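You operate a simulated robot arm through the tools that you are given. There is no shell and no other tool.

Carry out the task below with a simulated robot arm. There is one attempt and no reset: what you move stays moved.

## Task
Switch the pump on, close its vent and bring it to 1.3 bar.
Fine: pump most of the way, then trim the last bit with the fine knob.

Only the result counts: the job must be done as asked and must still hold three seconds after the hand-in. Knocking over, shifting, dropping, spilling or breaking anything else fails it.

## Robot
A 7-joint arm with a two-finger parallel gripper, fixed in place. Base frame: the origin is at the foot of the arm, x ahead of it, y to its left, z up. Readings come in m, degrees, newtons and seconds.
With the tool pointing down near the work surface it reaches from about 0.42 to 0.9 m from the base axis. Its first joint turns from -143.0 to 143.0 degrees. Payload 3 kg.
Tool frame: the origin (TCP) lies between the finger pads and is the grasp point; the fingertips stand 0.03 m ahead of it; z points along the fingers, y is the line along which they close. Largest opening 0.094 m; finger width 0.028, thickness 0.01; the body of the gripper, 0.05 by 0.096 m, starts 0.055 m behind the TCP.
Orientation is that of the tool frame in the base frame, as [roll, pitch, yaw] about the fixed x, y, z axes, in that order (R = Rz(yaw) Ry(pitch) Rx(roll)). With the fingers straight down and closing along the base's y, the tool's x points along the base's -x, its y along +y and its z along -z.

## Interface
- The arm moves only by the tool nudge_tool. Its argument "targets" is a list of rows, each a list of 3 entries, a list of its own where there are three numbers: the shift along the tool's x, y, z in m, then the turn, a rotation vector about the tool's x, y, z in degrees, then the gripper command, from -1 (shut) to 1 (fully open), values between in proportion. In form: [[[x, y, z], [ax, ay, az], jaw], ...]. A call has 1 to 20 rows; each row shifts and turns the commanded pose from where the row before left it, along the tool's axes as they then stand. A row lasts 0.2 s, in which the tool goes at most 0.05 m and 8.6 degrees; a call with a longer step from one row to the next is refused whole, and so is a gripper value outside its range. Where a pose cannot be reached the arm comes as near as it can. A force on the tool above 40 N (or 10 N above the force at the start of the call, whichever is more), or a blocked arm, ends the call early, and 0.2 s more pass. Each finger travels about 0.072 m/s and halts on what it meets, pressing with about 34 N; the grip force reading is that of the motor and also rises with nothing between the fingers. The clock runs only during rows and for 0.2 s after the last one: add rows that do not move to give the fingers time. It gives the time, the measured TCP pose, the force on the tool (base axes), the opening and the grip force at its end, in the units of the frame above (readings bear some noise), with the torque about the TCP (base axes, N m) and any sound that the robot's microphone picked up.
- Cameras (640 x 400 px; columns grow to the right, rows downward): "scene" is fixed at [0.0514, 0.6495, 1.3937]; the picture's right is [-0.69, -0.72, 0.00], its down [-0.34, 0.32, -0.89] and it looks along [0.64, -0.61, -0.46] (base axes); focal length 328 px, centre (320, 200). "wrist" rides on the gripper at [0.076, 0.014, -0.102] in the tool frame; the picture's right is [-0.18, 0.98, 0.00], its down [-0.75, -0.14, -0.64] and it looks along [-0.63, -0.12, 0.77] (tool axes); focal length 243 px, centre (320, 200). There is no depth. A picture from a camera that has moved, and an enlarged one, comes with that camera's place and axes in the base frame and with its lens.
- snapshot(camera): a new picture of that camera. The clock stands still meanwhile.
- zoom(camera, box): a new picture of the part [left, top, right, bottom] of that camera's present view, enlarged. The clock stands still meanwhile.
- close_job(): hands the job in; it is judged then, once.

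Places have to be worked out from the pictures, the camera data and where the tool is seen. Open the gripper and draw the arm clear of the work before you hand the job in, unless the task says otherwise.

The tools are called after ">>>" as name(argument=value, ...) on one line, values as JSON. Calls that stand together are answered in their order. nudge_tool: Moves the arm, as the interface text tells. Its arguments: {"type":"object","properties":{"targets":{"type":"array"}},"required":["targets"]} The other tools are called the same way: snapshot (camera) takes a picture; zoom (camera, box) takes an enlarged picture of a part of a camera's view; close_job () hands the job in.

At the start:

```text
time: 0.0
eef_pos: [0.6122, -0.0901, 1.1029]
orientation: [180.0, 0.0, -180.0]
ft_force: [-0.7, -0.5, 0.6]
wrist_torque: [-0.02, -0.03, 0.0]
width: 0.0943
grip_force: 0.0
```

scene: 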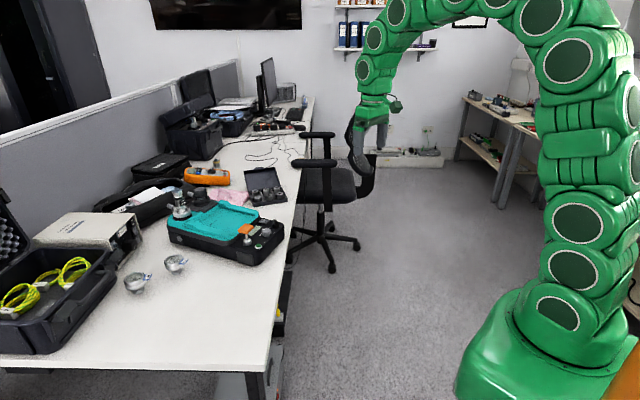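
wrist: 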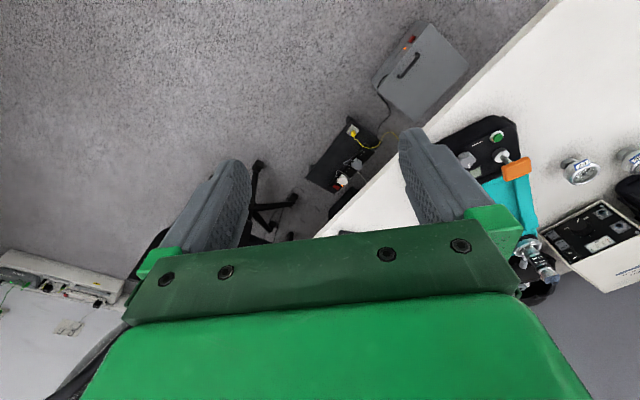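

I see a teal and black pump on the table in the scene view. I'll zoom in on it to identify its controls.

>>> zoom(camera="scene", box=[150, 170, 310, 270])

>>> zoom(camera="wrist", box=[400, 100, 640, 300])

```text
4.00 times, centred on (230, 220) of scene
camera zoom: at [0.0514, 0.6495, 1.3937], right [-0.69, -0.72, 0.0], down [-0.34, 0.32, -0.89], along [0.64, -0.61, -0.46], focal length 1314 px, centre (680, 120)
```

zoom: 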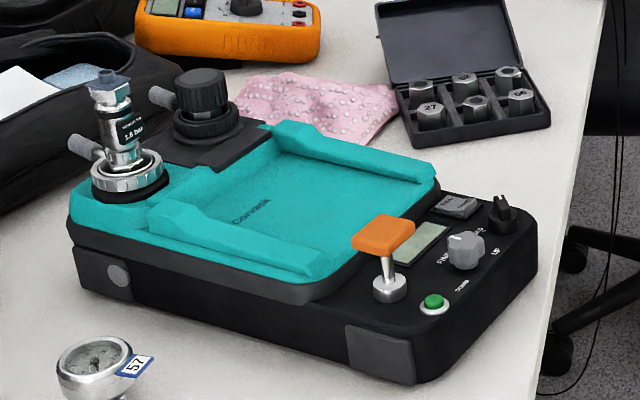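

```text
2.00 times, centred on (520, 200) of wrist
camera zoom: at [0.5359, -0.0761, 1.2056], right [0.18, 0.98, 0.0], down [0.75, -0.14, 0.64], along [0.63, -0.12, -0.77], focal length 485 px, centre (-80, 200)
```

zoom: 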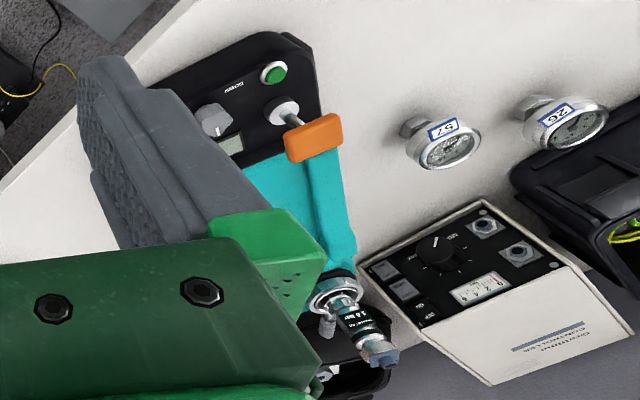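

The orange lever triangulates to about (0.83, 0.22, 0.845). I'll move the arm sideways toward the pump at a safe height for a better wrist view.

>>> nudge_tool(targets=[[[-0.02, 0.042, 0], [0, 0, 0], 1], [[-0.02, 0.042, 0], [0, 0, 0], 1], [[-0.02, 0.042, 0], [0, 0, 0], 1], [[-0.02, 0.042, 0], [0, 0, 0], 1], [[-0.02, 0.042, 0], [0, 0, 0], 1], [[-0.02, 0.042, 0], [0, 0, 0], 1], [[-0.02, 0.042, 0], [0, 0, 0], 1], [[0, 0, 0], [0, 0, 0], 1]])

>>> snapshot(camera="wrist")

>>> snapshot(camera="scene")

```text
time: 1.8
eef_pos: [0.7534, 0.2005, 1.1015]
orientation: [-180.0, 0.0, -180.0]
ft_force: [0.2, 0.3, -0.3]
wrist_torque: [0.01, -0.03, -0.04]
width: 0.0941
grip_force: 0.0
```

```text
taken
camera wrist: at [0.6768, 0.2154, 1.2047], right [0.18, 0.98, 0.0], down [0.75, -0.14, 0.64], along [0.63, -0.12, -0.77], focal length 243 px, centre (320, 200)
```

wrist: 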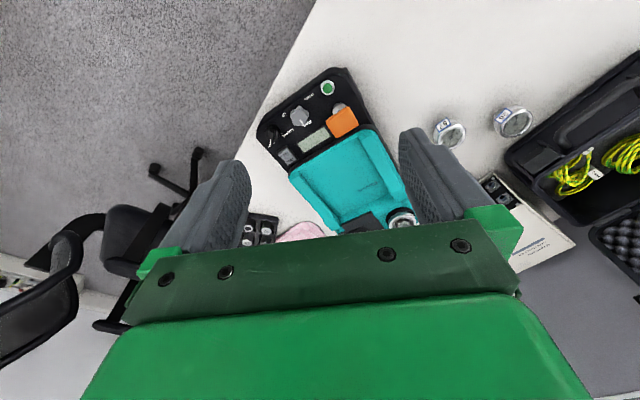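

```text
taken
```

scene: 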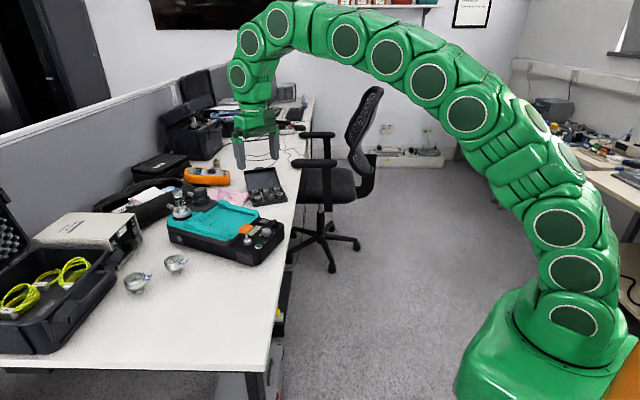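

The control panel is now visible at the top of the wrist image. I'll zoom in to read the labels.

>>> zoom(camera="wrist", box=[250, 60, 378, 140])

>>> zoom(camera="wrist", box=[280, 120, 440, 240])

>>> zoom(camera="scene", box=[230, 205, 294, 245])

>>> zoom(camera="scene", box=[160, 180, 240, 230])

```text
5.00 times, centred on (314, 100) of wrist
camera zoom: at [0.6768, 0.2154, 1.2047], right [0.18, 0.98, 0.0], down [0.75, -0.14, 0.64], along [0.63, -0.12, -0.77], focal length 1213 px, centre (350, 700)
```

zoom: 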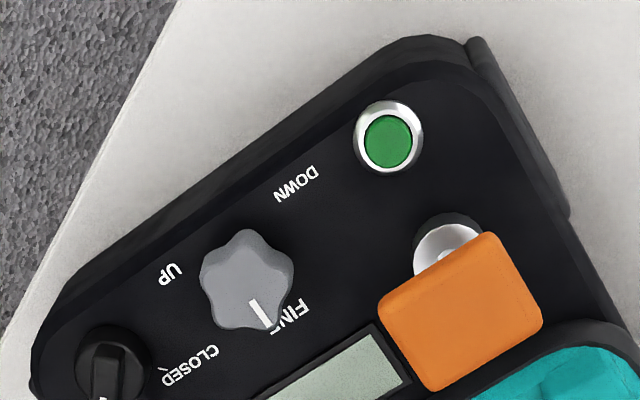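

```text
3.33 times, centred on (360, 180) of wrist
camera zoom: at [0.6768, 0.2154, 1.2047], right [0.18, 0.98, 0.0], down [0.75, -0.14, 0.64], along [0.63, -0.12, -0.77], focal length 809 px, centre (187, 267)
```

zoom: 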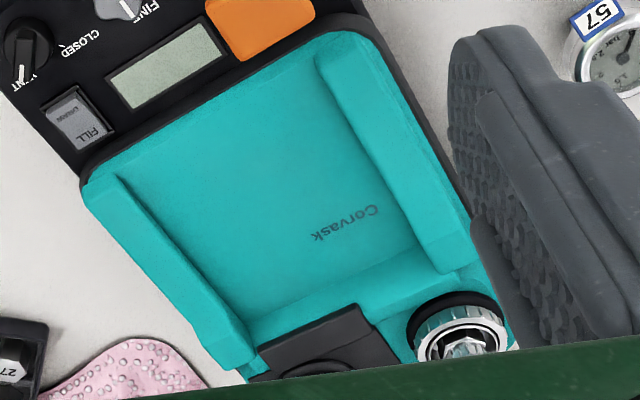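

```text
10.00 times, centred on (262, 225) of scene
camera zoom: at [0.0514, 0.6495, 1.3937], right [-0.69, -0.72, 0.0], down [-0.34, 0.32, -0.89], along [0.64, -0.61, -0.46], focal length 3285 px, centre (900, -50)
```

zoom: 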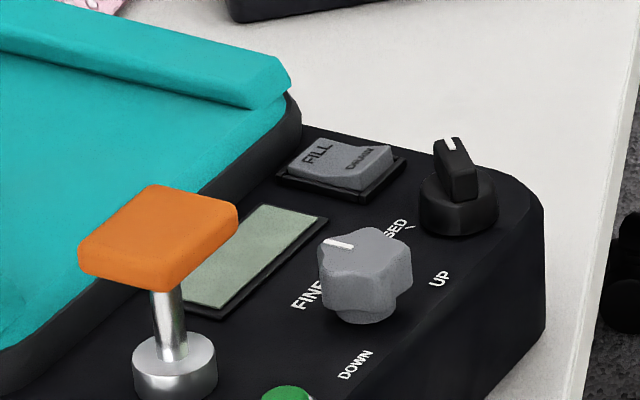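

```text
8.00 times, centred on (200, 205) of scene
camera zoom: at [0.0514, 0.6495, 1.3937], right [-0.69, -0.72, 0.0], down [-0.34, 0.32, -0.89], along [0.64, -0.61, -0.46], focal length 2628 px, centre (1280, 160)
```

zoom: 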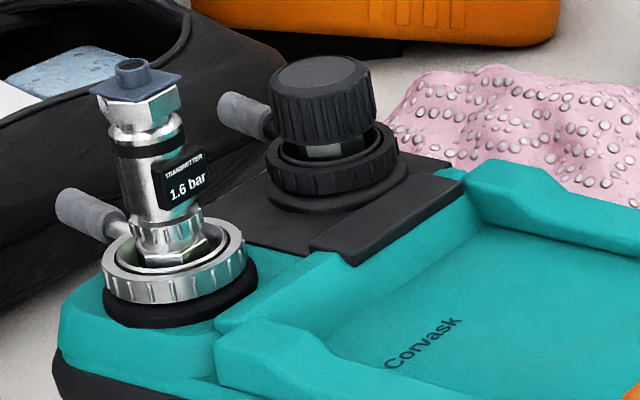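

The controls: a green power button, an orange pump handle, a FINE knob (UP/DOWN), a VENT/CLOSED selector at about (0.83, 0.11, 0.82), a FILL/DRAIN rocker and an LCD. I'll lower the wrist camera for a closer and more accurate look.

>>> nudge_tool(targets=[[[-0.011, -0.011, 0.035], [0, 0, 0], 1], [[-0.011, -0.011, 0.035], [0, 0, 0], 1], [[-0.011, -0.011, 0.035], [0, 0, 0], 1], [[-0.011, -0.011, 0.035], [0, 0, 0], 1], [[0, 0, 0], [0, 0, 0], 1]])

>>> snapshot(camera="wrist")

>>> zoom(camera="wrist", box=[224, 40, 416, 160])

>>> snapshot(camera="scene")

```text
time: 3.0
eef_pos: [0.7957, 0.16, 0.9597]
orientation: [-179.9, 0.1, -179.8]
ft_force: [0.0, 0.4, 0.1]
wrist_torque: [0.0, 0.01, 0.0]
width: 0.094
grip_force: 0.0
```

```text
taken
camera wrist: at [0.7189, 0.1741, 1.0623], right [0.18, 0.98, 0.0], down [0.75, -0.14, 0.64], along [0.63, -0.12, -0.77], focal length 243 px, centre (320, 200)
```

wrist: 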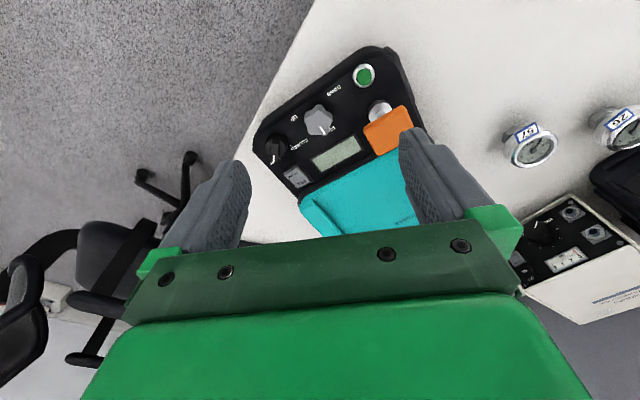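

```text
3.33 times, centred on (320, 100) of wrist
camera zoom: at [0.7189, 0.1741, 1.0623], right [0.18, 0.98, 0.0], down [0.75, -0.14, 0.64], along [0.63, -0.12, -0.77], focal length 809 px, centre (320, 533)
```

zoom: 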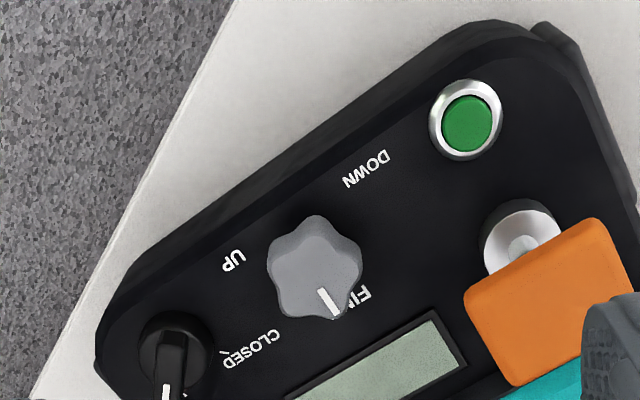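

```text
taken
```

scene: 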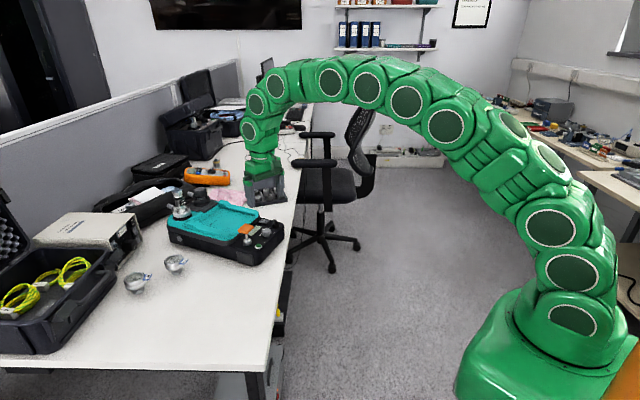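

Green button triangulates to about (0.791, 0.208, 0.79) and the FINE knob to about (0.820, 0.153, 0.808). Now I'll zoom on the vent selector, rocker and display.

>>> zoom(camera="wrist", box=[245, 120, 325, 195])

>>> zoom(camera="wrist", box=[300, 100, 420, 180])

```text
5.33 times, centred on (285, 158) of wrist
camera zoom: at [0.7189, 0.1741, 1.0623], right [0.18, 0.98, 0.0], down [0.75, -0.14, 0.64], along [0.63, -0.12, -0.77], focal length 1294 px, centre (507, 427)
```

zoom: 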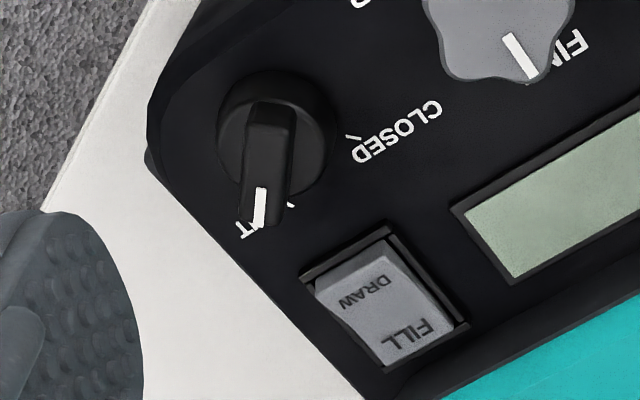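

```text
5.00 times, centred on (360, 140) of wrist
camera zoom: at [0.7189, 0.1741, 1.0623], right [0.18, 0.98, 0.0], down [0.75, -0.14, 0.64], along [0.63, -0.12, -0.77], focal length 1213 px, centre (120, 500)
```

zoom: 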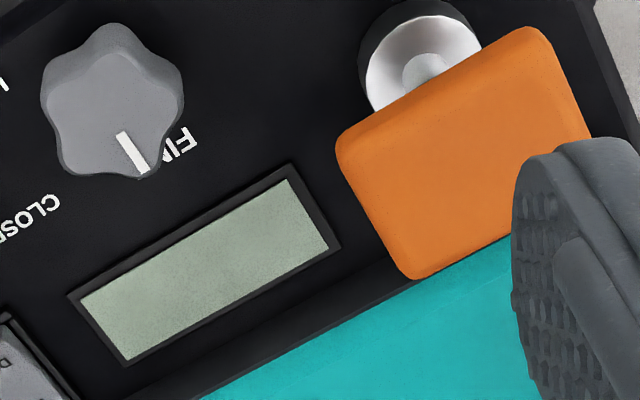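

The LCD is blank, so the unit is off, and the selector points at VENT with CLOSED to its left. I'll check the FILL/DRAW rocker state more closely from the scene camera.

>>> zoom(camera="scene", box=[255, 213, 287, 233])

>>> zoom(camera="wrist", box=[278, 156, 310, 196])

>>> zoom(camera="scene", box=[160, 185, 290, 270])

```text
16.00 times, centred on (271, 223) of scene
camera zoom: at [0.0514, 0.6495, 1.3937], right [-0.69, -0.72, 0.0], down [-0.34, 0.32, -0.89], along [0.64, -0.61, -0.46], focal length 5256 px, centre (1104, -168)
```

zoom: 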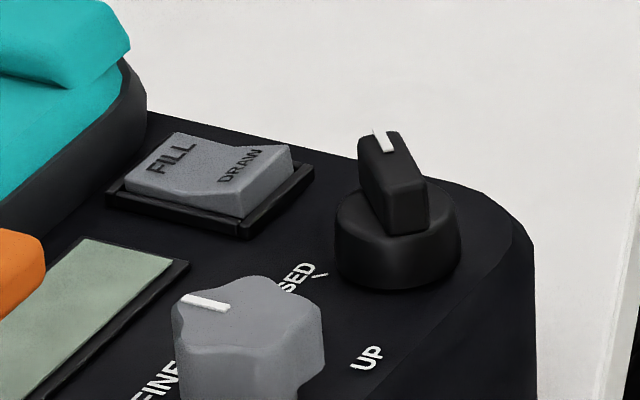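

```text
10.00 times, centred on (294, 176) of wrist
camera zoom: at [0.7189, 0.1741, 1.0623], right [0.18, 0.98, 0.0], down [0.75, -0.14, 0.64], along [0.63, -0.12, -0.77], focal length 2426 px, centre (580, 440)
```

zoom: 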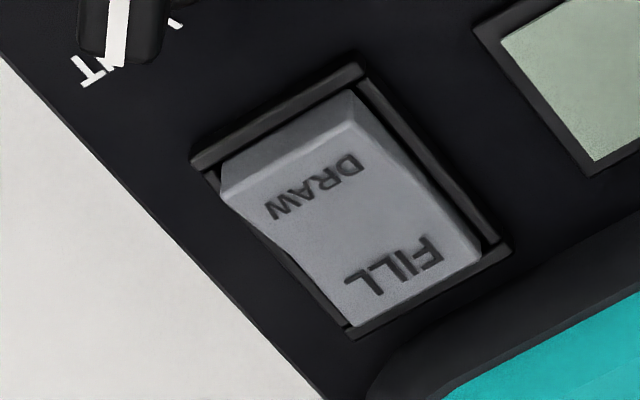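

```text
4.71 times, centred on (225, 228) of scene
camera zoom: at [0.0514, 0.6495, 1.3937], right [-0.69, -0.72, 0.0], down [-0.34, 0.32, -0.89], along [0.64, -0.61, -0.46], focal length 1546 px, centre (767, 71)
```

zoom: 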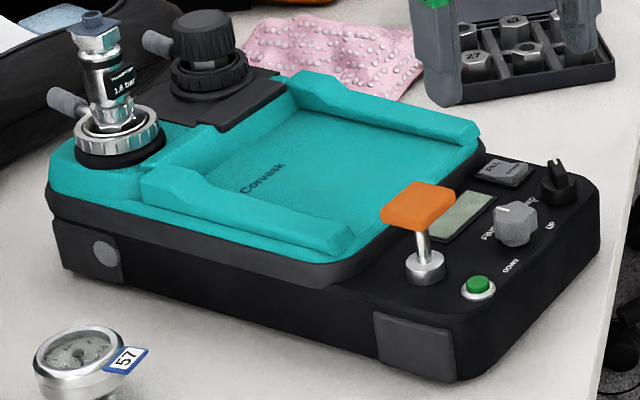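

The rocker's FILL end is pressed in, which suits pumping up. The vent knob centre is about (0.843, 0.099), with its wing top at z≈0.817 and pointing about -20° from +x. First I'll close the fingers and hover over the green power button.

>>> nudge_tool(targets=[[[0, 0, 0], [0, 0, 0], -1], [[0, 0.012, 0], [0, 0, 0], -1], [[0, 0.012, 0], [0, 0, 0], -1], [[0.003, 0.012, 0.02], [0, 0, 0], -1], [[0.003, 0.011, 0.03], [0, 0, 0], -1], [[0, 0, 0.03], [0, 0, 0], -1], [[0, 0, 0], [0, 0, 0], -1]])

>>> snapshot(camera="wrist")

>>> zoom(camera="scene", box=[220, 185, 300, 260])

```text
time: 4.6
eef_pos: [0.7887, 0.2074, 0.8826]
orientation: [180.0, -0.2, -180.0]
ft_force: [-0.8, 0.9, 0.2]
wrist_torque: [-0.02, -0.04, -0.02]
width: 0.0001
grip_force: 33.4
```

```text
taken
camera wrist: at [0.7112, 0.2222, 0.9851], right [0.18, 0.98, 0.0], down [0.75, -0.14, 0.64], along [0.63, -0.12, -0.77], focal length 243 px, centre (320, 200)
```

wrist: 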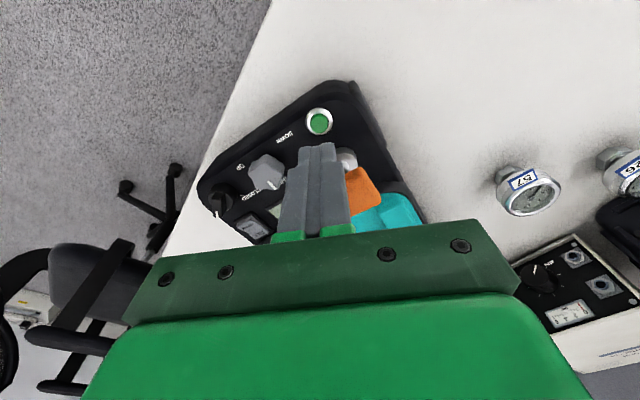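

```text
5.33 times, centred on (260, 222) of scene
camera zoom: at [0.0514, 0.6495, 1.3937], right [-0.69, -0.72, 0.0], down [-0.34, 0.32, -0.89], along [0.64, -0.61, -0.46], focal length 1752 px, centre (640, 80)
```

zoom: 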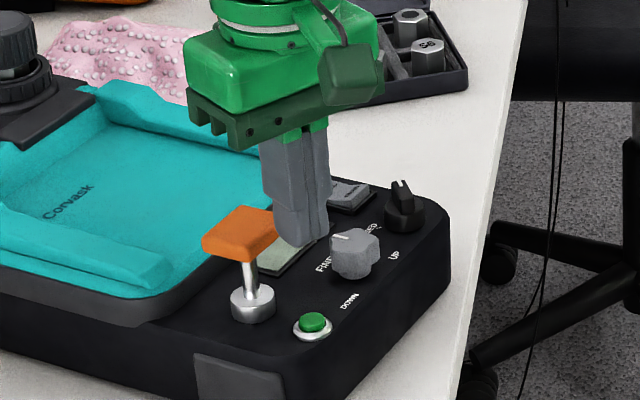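

Both cameras agree: the button is at (0.789, 0.2075, 0.795), directly under the closed fingertips. I'll descend to just above it.

>>> nudge_tool(targets=[[[0, 0, 0.02], [0, 0, 0], -1], [[0, 0, 0.02], [0, 0, 0], -1], [[0, 0, 0.01], [0, 0, 0], -1], [[0, 0, 0], [0, 0, 0], -1]])

>>> zoom(camera="scene", box=[228, 205, 292, 250])

>>> zoom(camera="wrist", box=[240, 90, 400, 190])

```text
time: 5.6
eef_pos: [0.7902, 0.2053, 0.8316]
orientation: [179.9, -0.1, -179.9]
ft_force: [0.8, 0.2, 0.1]
wrist_torque: [0.03, -0.02, 0.01]
width: 0.0
grip_force: 32.8
```

```text
8.89 times, centred on (260, 228) of scene
camera zoom: at [0.0514, 0.6495, 1.3937], right [-0.69, -0.72, 0.0], down [-0.34, 0.32, -0.89], along [0.64, -0.61, -0.46], focal length 2920 px, centre (853, -44)
```

zoom: 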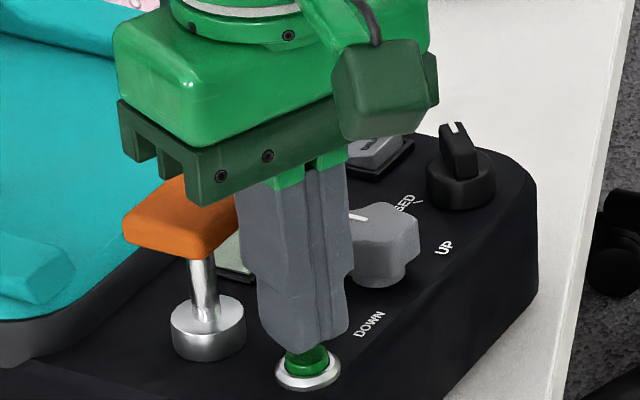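

```text
4.00 times, centred on (320, 140) of wrist
camera zoom: at [0.713, 0.2203, 0.9346], right [0.18, 0.98, 0.0], down [0.75, -0.14, 0.64], along [0.63, -0.12, -0.77], focal length 970 px, centre (320, 440)
```

zoom: 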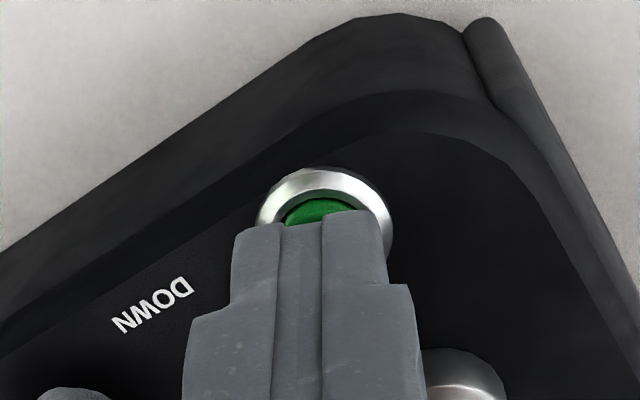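

The tips sit just above the button, with clearance to the orange block. I'll press down in small steps while watching the force.

>>> nudge_tool(targets=[[[0.002, 0.001, 0.002], [0, 0, 0], -1], [[0, 0, 0.002], [0, 0, 0], -1], [[0, 0, 0.002], [0, 0, 0], -1], [[0, 0, 0.002], [0, 0, 0], -1]])

>>> zoom(camera="scene", box=[228, 205, 292, 250])

```text
time: 6.6
eef_pos: [0.7884, 0.2069, 0.8246]
orientation: [180.0, 0.0, -179.9]
ft_force: [0.2, 0.7, 1.8]
wrist_torque: [0.06, 0.0, 0.03]
width: 0.0
grip_force: 32.8
heard: click
```

```text
8.89 times, centred on (260, 228) of scene
camera zoom: at [0.0514, 0.6495, 1.3937], right [-0.69, -0.72, 0.0], down [-0.34, 0.32, -0.89], along [0.64, -0.61, -0.46], focal length 2920 px, centre (853, -44)
```

zoom: 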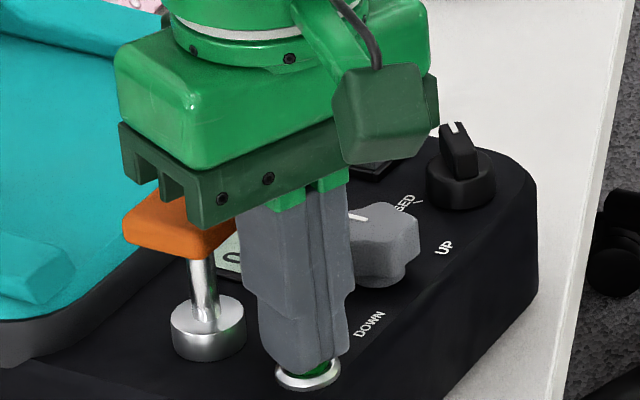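

A click came with a light 1.8 N force, and the display seems to show digits now. I'll raise the tool straight up and look at the display.

>>> nudge_tool(targets=[[[0, 0, -0.02], [0, 0, 0], -1], [[0, 0, -0.04], [0, 0, 0], -1], [[0, 0, -0.04], [0, 0, 0], -1], [[0, -0.03, -0.03], [0, 0, 0], -1], [[0, -0.03, 0], [0, 0, 0], -1], [[0, 0, 0], [0, 0, 0], -1]])

>>> zoom(camera="scene", box=[228, 205, 292, 250])

>>> snapshot(camera="wrist")

```text
time: 8.0
eef_pos: [0.7902, 0.1463, 0.9555]
orientation: [-180.0, -0.1, 180.0]
ft_force: [-0.6, -0.7, -0.3]
wrist_torque: [0.02, 0.02, -0.02]
width: 0.0
grip_force: 33.3
```

```text
8.89 times, centred on (260, 228) of scene
camera zoom: at [0.0514, 0.6495, 1.3937], right [-0.69, -0.72, 0.0], down [-0.34, 0.32, -0.89], along [0.64, -0.61, -0.46], focal length 2920 px, centre (853, -44)
```

zoom: 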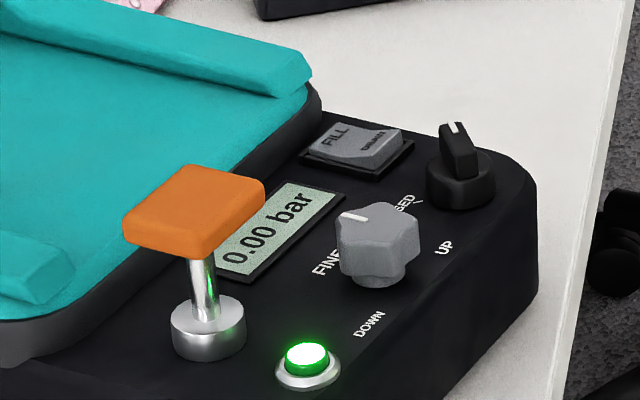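

```text
taken
camera wrist: at [0.7133, 0.1609, 1.0575], right [0.18, 0.98, 0.0], down [0.75, -0.14, 0.64], along [0.63, -0.12, -0.77], focal length 243 px, centre (320, 200)
```

wrist: 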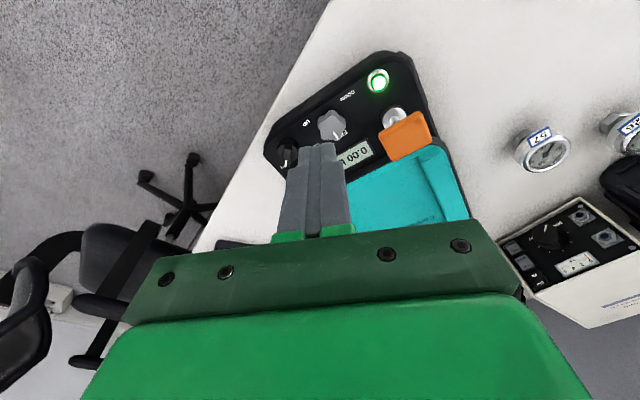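

The pump is on and the display reads 0.00 bar. Next I'll move above the vent knob at about (0.843, 0.099), turn the tool so the fingers straddle the wing, and open partway.

>>> nudge_tool(targets=[[[-0.0176, -0.0158, 0.01], [0, 0, 0], -0.3], [[-0.0176, -0.0158, 0.015], [0, 0, 0], -0.3], [[-0.0176, -0.0158, 0.015], [0, 0, 0], -0.3], [[0, 0, 0], [0, 0, 6.83], -0.3], [[0, 0, 0], [0, 0, 6.83], -0.3], [[0, 0, 0], [0, 0, 6.83], -0.3], [[0, 0, 0], [0, 0, 0], -0.3]])

>>> snapshot(camera="wrist")

>>> zoom(camera="scene", box=[228, 190, 308, 245])

```text
time: 9.6
eef_pos: [0.8406, 0.1017, 0.9153]
orientation: [-179.9, 0.0, 159.4]
ft_force: [-0.1, 0.4, 0.4]
wrist_torque: [-0.01, 0.01, 0.03]
width: 0.0328
grip_force: 0.1
```

```text
taken
camera wrist: at [0.774, 0.1415, 1.0179], right [0.52, 0.86, 0.0], down [0.66, -0.4, 0.64], along [0.55, -0.33, -0.77], focal length 243 px, centre (320, 200)
```

wrist: 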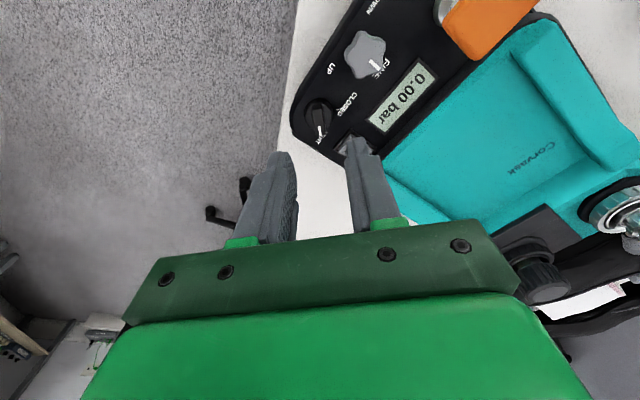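

```text
7.27 times, centred on (268, 218) of scene
camera zoom: at [0.0514, 0.6495, 1.3937], right [-0.69, -0.72, 0.0], down [-0.34, 0.32, -0.89], along [0.64, -0.61, -0.46], focal length 2389 px, centre (698, 73)
```

zoom: 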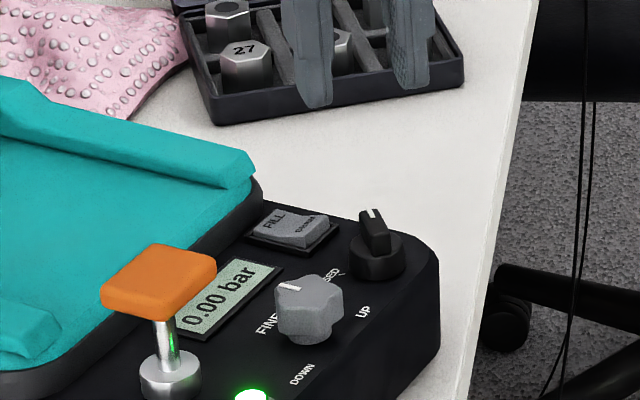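

The fingers are aligned above the knob region. I'll zoom the wrist view on the vent knob to refine its position.

>>> zoom(camera="wrist", box=[280, 60, 408, 156])

```text
4.17 times, centred on (344, 108) of wrist
camera zoom: at [0.774, 0.1415, 1.0179], right [0.52, 0.86, 0.0], down [0.66, -0.4, 0.64], along [0.55, -0.33, -0.77], focal length 1011 px, centre (220, 583)
```

zoom: 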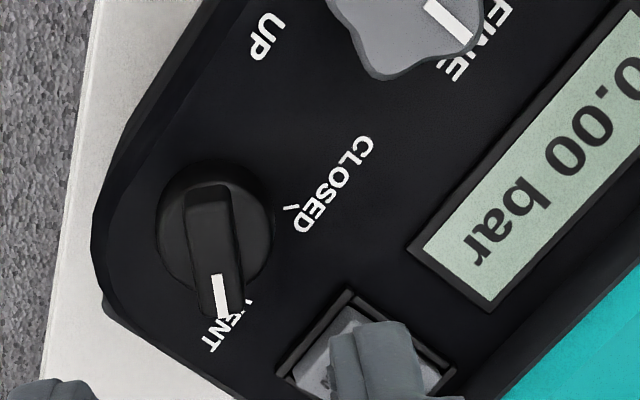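

The knob centre is confirmed at (0.843, 0.099). I'll correct the small offset and descend to tips at about z=0.822, just above the wing, to check alignment.

>>> nudge_tool(targets=[[[-0.0025, -0.0009, 0.02], [0, 0, 0], -0.3], [[0, 0, 0.025], [0, 0, 0], -0.3], [[0, 0, 0.018], [0, 0, 0], -0.3], [[0, 0, 0], [0, 0, 0], -0.3]])

>>> zoom(camera="scene", box=[248, 205, 296, 235])

>>> zoom(camera="wrist", box=[260, 100, 380, 200])

```text
time: 10.6
eef_pos: [0.8449, 0.0995, 0.8519]
orientation: [180.0, 0.1, 159.7]
ft_force: [0.1, -0.8, 0.0]
wrist_torque: [-0.02, 0.0, 0.0]
width: 0.0326
grip_force: 0.1
```

```text
13.33 times, centred on (272, 220) of scene
camera zoom: at [0.0514, 0.6495, 1.3937], right [-0.69, -0.72, 0.0], down [-0.34, 0.32, -0.89], along [0.64, -0.61, -0.46], focal length 4380 px, centre (960, -67)
```

zoom: 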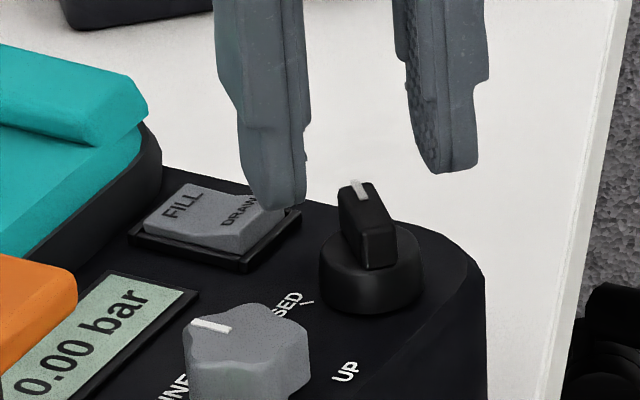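

```text
4.00 times, centred on (320, 150) of wrist
camera zoom: at [0.7776, 0.139, 0.9551], right [0.52, 0.86, 0.0], down [0.66, -0.4, 0.64], along [0.55, -0.33, -0.77], focal length 970 px, centre (320, 400)
```

zoom: 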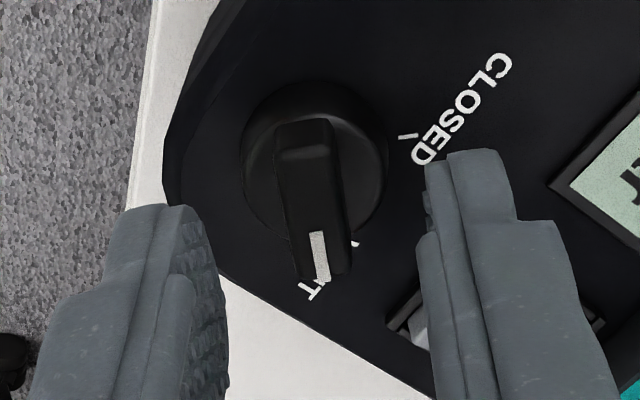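

The fingers straddle the wing symmetrically. I'll descend about 18 mm so the pads overlap the wing, then close part way.

>>> nudge_tool(targets=[[[0, 0, 0.009], [0, 0, 0], -0.3], [[0, 0, 0.008], [0, 0, 0], -0.3], [[0, 0, 0], [0, 0, 0], -0.65], [[0, 0, 0], [0, 0, 0], -0.65]])

>>> zoom(camera="scene", box=[248, 205, 296, 235])

>>> zoom(camera="wrist", box=[260, 100, 380, 200])

```text
time: 11.6
eef_pos: [0.8453, 0.0983, 0.8347]
orientation: [180.0, 0.0, 159.6]
ft_force: [-1.3, -0.1, -1.0]
wrist_torque: [-0.02, -0.02, 0.01]
width: 0.0165
grip_force: 0.1
```

```text
13.33 times, centred on (272, 220) of scene
camera zoom: at [0.0514, 0.6495, 1.3937], right [-0.69, -0.72, 0.0], down [-0.34, 0.32, -0.89], along [0.64, -0.61, -0.46], focal length 4380 px, centre (960, -67)
```

zoom: 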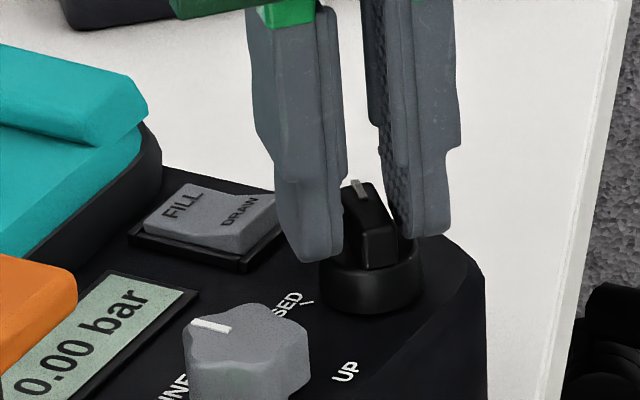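

```text
4.00 times, centred on (320, 150) of wrist
camera zoom: at [0.7779, 0.1389, 0.9378], right [0.52, 0.86, 0.0], down [0.66, -0.4, 0.64], along [0.55, -0.33, -0.77], focal length 970 px, centre (320, 400)
```

zoom: 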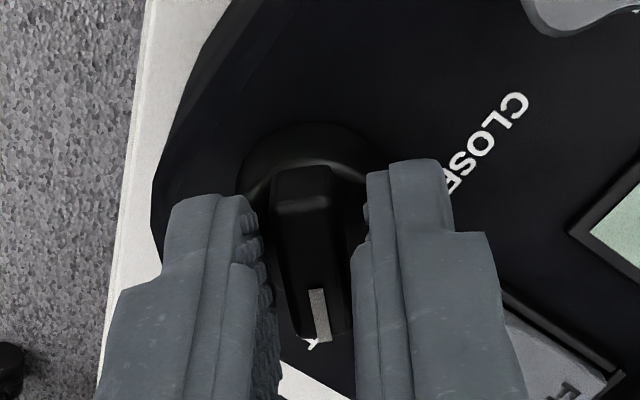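

The wing is nearly centred between the pads. I'll use a loose wrench grip (about 11 mm opening) and turn counter-clockwise, seen from above, toward CLOSED in steps.

>>> nudge_tool(targets=[[[0, -0.0007, 0], [0, 0, 0], -0.78], [[0, 0, 0], [0, 0, -6], -0.78], [[0, 0, 0], [0, 0, -7], -0.78], [[0, 0, 0], [0, 0, -7], -0.78], [[0, 0, 0], [0, 0, -7], -0.78], [[0, 0, 0], [0, 0, -7], -0.78], [[0, 0, 0], [0, 0, 0], -0.78]])

>>> zoom(camera="scene", box=[248, 205, 296, 235])

>>> zoom(camera="wrist", box=[260, 100, 380, 200])

```text
time: 13.2
eef_pos: [0.8425, 0.0981, 0.8348]
orientation: [-180.0, 0.0, -166.4]
ft_force: [0.6, -3.9, 1.1]
wrist_torque: [-0.14, 0.05, -0.01]
width: 0.0125
grip_force: 2.3
```

```text
13.33 times, centred on (272, 220) of scene
camera zoom: at [0.0514, 0.6495, 1.3937], right [-0.69, -0.72, 0.0], down [-0.34, 0.32, -0.89], along [0.64, -0.61, -0.46], focal length 4380 px, centre (960, -67)
```

zoom: 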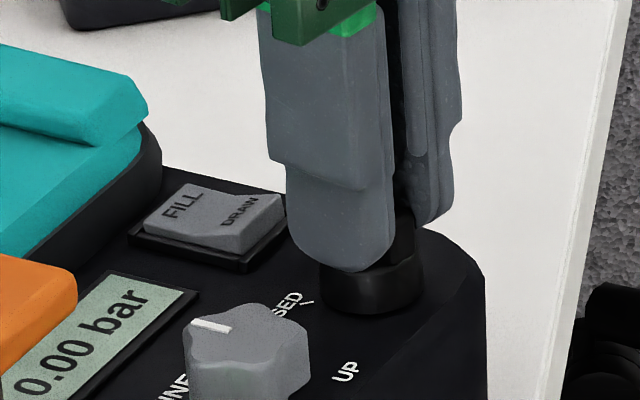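

```text
4.00 times, centred on (320, 150) of wrist
camera zoom: at [0.7648, 0.0937, 0.9377], right [-0.05, 1.0, 0.0], down [0.77, 0.04, 0.64], along [0.64, 0.03, -0.77], focal length 970 px, centre (320, 400)
```

zoom: 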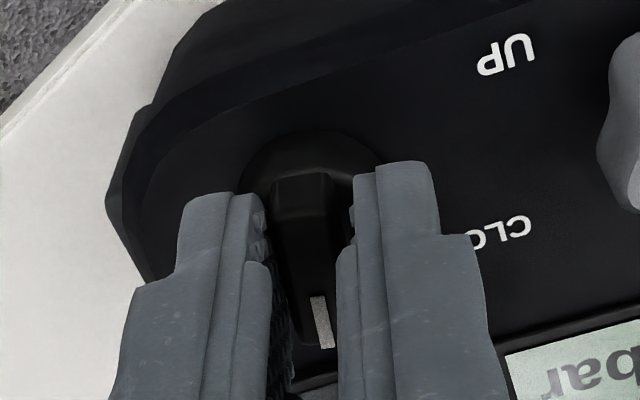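

The wing follows the fingers with under 4 N of force. I'll turn another 35° and check.

>>> nudge_tool(targets=[[[0, 0, 0], [0, 0, -7], -0.78], [[0, 0, 0], [0, 0, -7], -0.78], [[0, 0, 0], [0, 0, -7], -0.78], [[0, 0, 0], [0, 0, -7], -0.78], [[0, 0, 0], [0, 0, -7], -0.78], [[0, 0, 0], [0, 0, 0], -0.78]])

>>> zoom(camera="scene", box=[248, 205, 296, 235])

>>> zoom(camera="wrist", box=[260, 100, 380, 200])

```text
time: 14.6
eef_pos: [0.8436, 0.0966, 0.8353]
orientation: [-179.9, 0.1, -131.3]
ft_force: [5.1, -5.4, 1.7]
wrist_torque: [-0.06, -0.21, 0.02]
width: 0.0138
grip_force: 3.8
```

```text
13.33 times, centred on (272, 220) of scene
camera zoom: at [0.0514, 0.6495, 1.3937], right [-0.69, -0.72, 0.0], down [-0.34, 0.32, -0.89], along [0.64, -0.61, -0.46], focal length 4380 px, centre (960, -67)
```

zoom: 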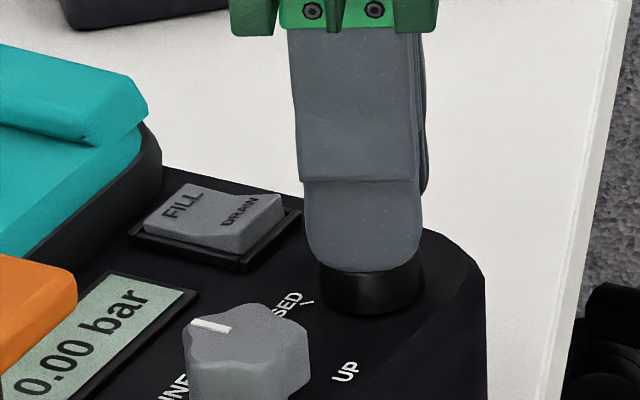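

```text
4.00 times, centred on (320, 150) of wrist
camera zoom: at [0.782, 0.0501, 0.9379], right [-0.62, 0.79, 0.0], down [0.6, 0.47, 0.64], along [0.51, 0.4, -0.77], focal length 970 px, centre (320, 400)
```

zoom: 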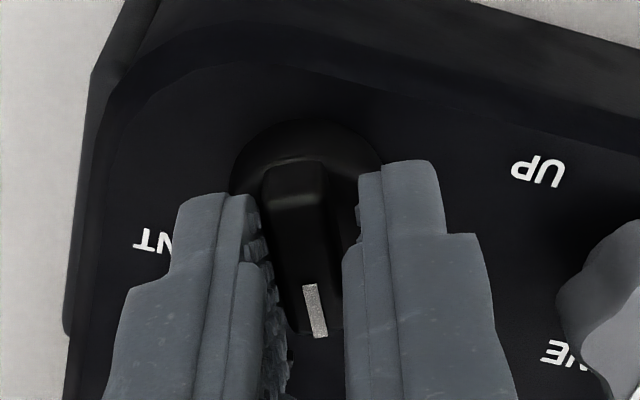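

The knob is at roughly 45–48° and the force is about 7 N. I'll open slightly and lift to compare the pointer with the CLOSED mark.

>>> nudge_tool(targets=[[[0, 0, 0], [0, 0, 0], -0.4], [[0, 0, 0], [0, 0, 0], -0.4], [[0, 0, -0.03], [0, 0, 0], -0.4], [[0, 0, -0.03], [0, 0, 0], -0.4], [[0, 0, 0], [0, 0, 0], -0.4]])

>>> zoom(camera="scene", box=[248, 205, 296, 235])

>>> zoom(camera="wrist", box=[260, 70, 380, 170])

```text
time: 15.8
eef_pos: [0.8434, 0.0989, 0.8958]
orientation: [-179.9, 0.0, -131.4]
ft_force: [-0.4, -0.3, 0.2]
wrist_torque: [0.01, -0.01, 0.02]
width: 0.0281
grip_force: 0.0
```

```text
13.33 times, centred on (272, 220) of scene
camera zoom: at [0.0514, 0.6495, 1.3937], right [-0.69, -0.72, 0.0], down [-0.34, 0.32, -0.89], along [0.64, -0.61, -0.46], focal length 4380 px, centre (960, -67)
```

zoom: 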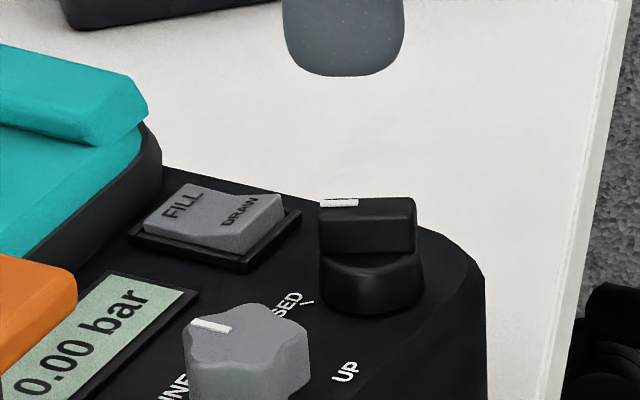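

```text
4.00 times, centred on (320, 120) of wrist
camera zoom: at [0.7815, 0.0513, 0.999], right [-0.61, 0.79, 0.0], down [0.61, 0.47, 0.64], along [0.51, 0.39, -0.77], focal length 970 px, centre (320, 520)
```

zoom: 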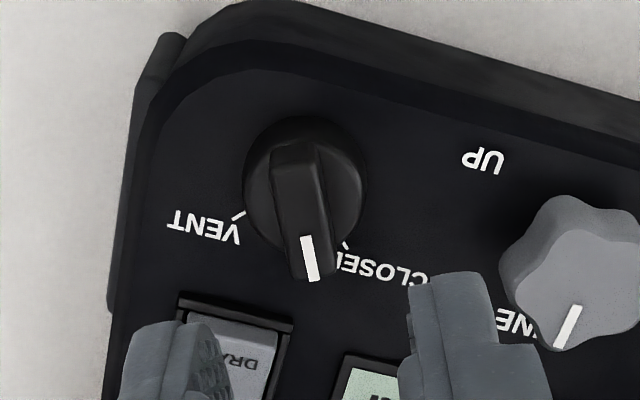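

The pointer is about 45–50°, while the CLOSED tick is at about 60–68°, so it needs roughly 15–20° more. I'll lower again, re-engage loosely and turn further.

>>> nudge_tool(targets=[[[0, 0, 0.03], [0, 0, 0], -0.4], [[0, 0, 0.03], [0, 0, 0], -0.4], [[0, 0, 0], [0, 0, 0], -0.78], [[0, 0, 0], [0, 0, 0], -0.78], [[0, 0, 0], [0, 0, -7], -0.78], [[0, 0, 0], [0, 0, -7], -0.78], [[0, 0, 0], [0, 0, -6], -0.78], [[0, 0, 0], [0, 0, 0], -0.78]])

>>> zoom(camera="wrist", box=[260, 100, 380, 200])

```text
time: 17.6
eef_pos: [0.8445, 0.0982, 0.836]
orientation: [-180.0, 0.0, -111.4]
ft_force: [5.2, -4.5, 1.2]
wrist_torque: [-0.13, -0.15, -0.13]
width: 0.0143
grip_force: 3.5
```

```text
4.00 times, centred on (320, 150) of wrist
camera zoom: at [0.8022, 0.032, 0.9379], right [-0.85, 0.53, 0.0], down [0.41, 0.65, 0.64], along [0.34, 0.54, -0.77], focal length 970 px, centre (320, 400)
```

zoom: 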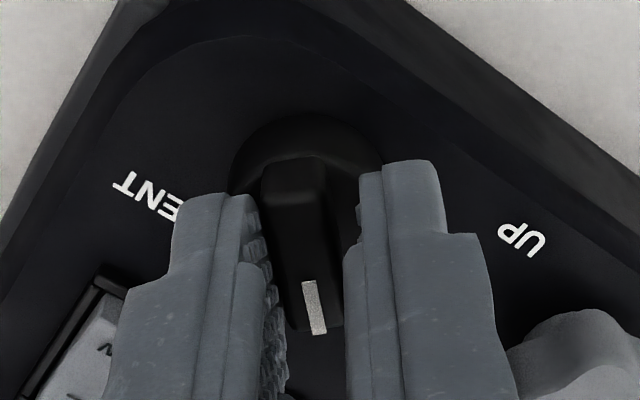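

The tool is at about 68.6° with a small torque building. I'll turn a few more degrees to see whether there's a stop.

>>> nudge_tool(targets=[[[0, 0, 0], [0, 0, -3], -0.78], [[0, 0, 0], [0, 0, -3], -0.78], [[0, 0, 0], [0, 0, 0], -0.78]])

>>> zoom(camera="wrist", box=[260, 100, 380, 200])

```text
time: 18.4
eef_pos: [0.8446, 0.0978, 0.835]
orientation: [-180.0, -0.1, -105.4]
ft_force: [9.8, -4.4, 0.3]
wrist_torque: [0.06, -0.34, -0.15]
width: 0.0172
grip_force: 6.2
```

```text
4.00 times, centred on (320, 150) of wrist
camera zoom: at [0.809, 0.0281, 0.9379], right [-0.9, 0.44, 0.0], down [0.34, 0.69, 0.64], along [0.28, 0.58, -0.77], focal length 970 px, centre (320, 400)
```

zoom: 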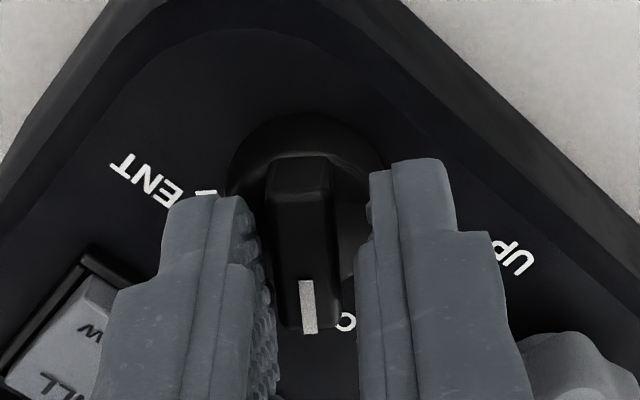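

The wing stopped turning relative to the panel: the jaws were forced open to 17 mm and the force rose to about 10 N, so it's at its stop. I'll open, lift and check.

>>> nudge_tool(targets=[[[0, 0, 0], [0, 0, 3], -0.4], [[0, 0, 0], [0, 0, 3], -0.3], [[0, 0, -0.03], [0, 0, 0], -0.3], [[0, 0, -0.035], [0, 0, 0], -0.3], [[0, 0, 0], [0, 0, 0], -0.3]])

>>> zoom(camera="scene", box=[232, 205, 296, 245])

>>> zoom(camera="wrist", box=[260, 70, 380, 170])

```text
time: 19.6
eef_pos: [0.8434, 0.0981, 0.9008]
orientation: [179.8, 0.0, -111.3]
ft_force: [-0.5, -0.6, -0.1]
wrist_torque: [0.01, -0.01, -0.02]
width: 0.0328
grip_force: 0.0
```

```text
10.00 times, centred on (264, 225) of scene
camera zoom: at [0.0514, 0.6495, 1.3937], right [-0.69, -0.72, 0.0], down [-0.34, 0.32, -0.89], along [0.64, -0.61, -0.46], focal length 3285 px, centre (880, -50)
```

zoom: 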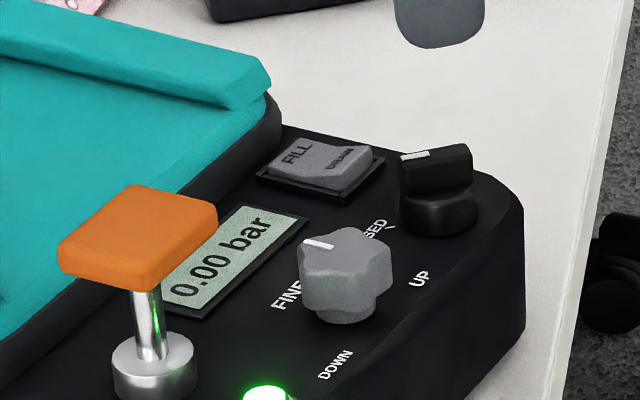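

```text
4.00 times, centred on (320, 120) of wrist
camera zoom: at [0.8021, 0.0332, 1.0031], right [-0.85, 0.53, 0.0], down [0.41, 0.65, 0.64], along [0.34, 0.54, -0.77], focal length 970 px, centre (320, 520)
```

zoom: 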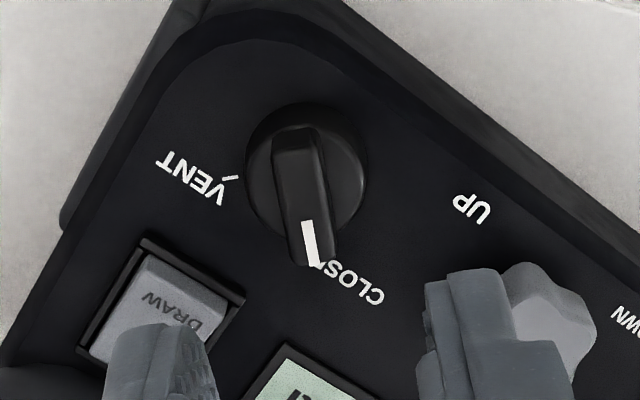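

The pointer now covers the CLOSED tick, about 90° from where it began, so the vent is closed. Next I'll close the fingers and move above the orange pump handle at about (0.826, 0.2205), top z≈0.85.

>>> nudge_tool(targets=[[[0, 0, -0.02], [0, 0, 0], -1], [[-0.036, 0.0202, 0], [0, 0, 0], -1], [[-0.036, 0.0202, 0], [0, 0, 0], -1], [[-0.036, 0.0202, 0], [0, 0, 0], -1], [[0, 0, 0], [0, 0, 0], -1]])

>>> zoom(camera="scene", box=[216, 185, 296, 245])

>>> snapshot(camera="wrist")

```text
time: 20.8
eef_pos: [0.8253, 0.2203, 0.9187]
orientation: [-179.9, -0.1, -111.5]
ft_force: [0.0, 0.0, 0.1]
wrist_torque: [-0.01, 0.02, 0.0]
width: 0.0
grip_force: 33.1
```

```text
6.67 times, centred on (256, 215) of scene
camera zoom: at [0.0514, 0.6495, 1.3937], right [-0.69, -0.72, 0.0], down [-0.34, 0.32, -0.89], along [0.64, -0.61, -0.46], focal length 2190 px, centre (747, 100)
```

zoom: 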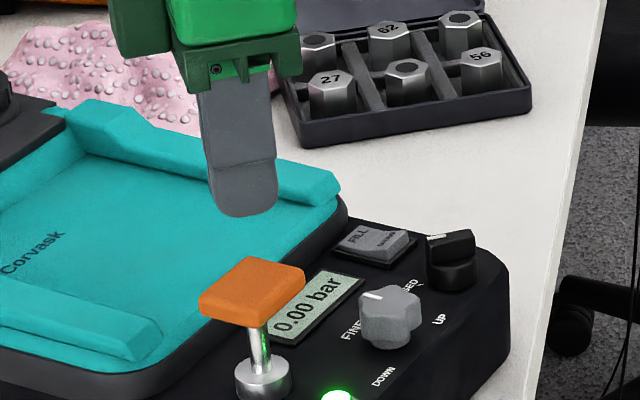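

```text
taken
camera wrist: at [0.7845, 0.155, 1.0218], right [-0.85, 0.53, 0.0], down [0.41, 0.65, 0.64], along [0.34, 0.54, -0.77], focal length 243 px, centre (320, 200)
```

wrist: 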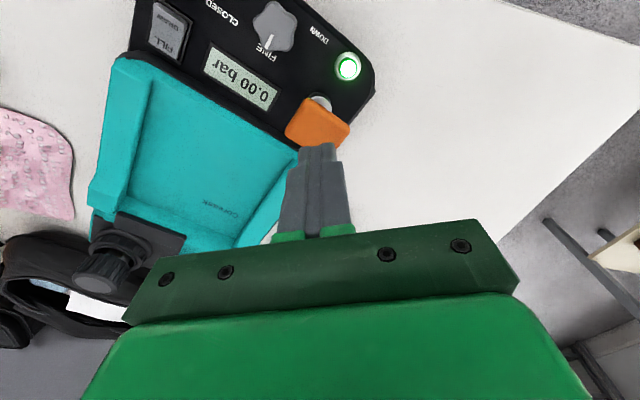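

The wrist view shows the handle, LCD and button clearly. I'll zoom in to refine the handle's centre before pushing.

>>> zoom(camera="wrist", box=[260, 75, 380, 175])

```text
4.00 times, centred on (320, 125) of wrist
camera zoom: at [0.7845, 0.155, 1.0218], right [-0.85, 0.53, 0.0], down [0.41, 0.65, 0.64], along [0.34, 0.54, -0.77], focal length 970 px, centre (320, 500)
```

zoom: 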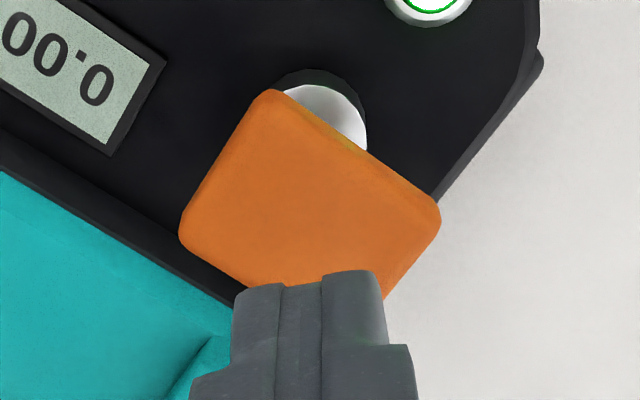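

The handle centre is (0.827, 0.221, 0.848) and the tips are right above it. I'll lower to contact and press gently by a few millimetres.

>>> nudge_tool(targets=[[[0, 0, 0.02], [0, 0, 0], -1], [[0, 0, 0.015], [0, 0, 0], -1], [[0, 0, 0.004], [0, 0, 0], -1], [[0, 0, 0.003], [0, 0, 0], -1], [[0, 0, 0.003], [0, 0, 0], -1], [[0, 0, 0.003], [0, 0, 0], -1]])

>>> zoom(camera="scene", box=[216, 185, 296, 245])

```text
time: 22.2
eef_pos: [0.826, 0.2211, 0.872]
orientation: [-180.0, 0.0, -111.4]
ft_force: [1.1, 0.1, 1.8]
wrist_torque: [-0.02, -0.02, 0.0]
width: 0.0
grip_force: 33.1
```

```text
6.67 times, centred on (256, 215) of scene
camera zoom: at [0.0514, 0.6495, 1.3937], right [-0.69, -0.72, 0.0], down [-0.34, 0.32, -0.89], along [0.64, -0.61, -0.46], focal length 2190 px, centre (747, 100)
```

zoom: 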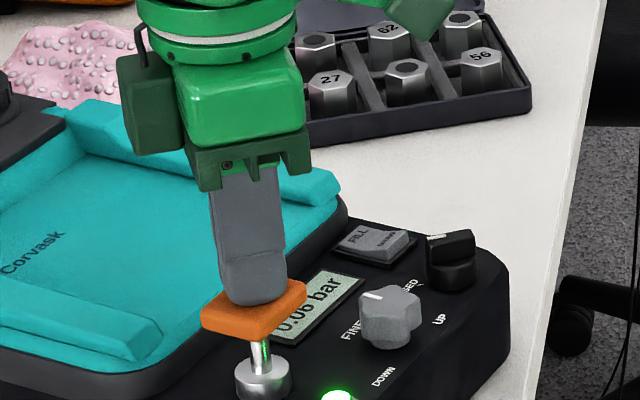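

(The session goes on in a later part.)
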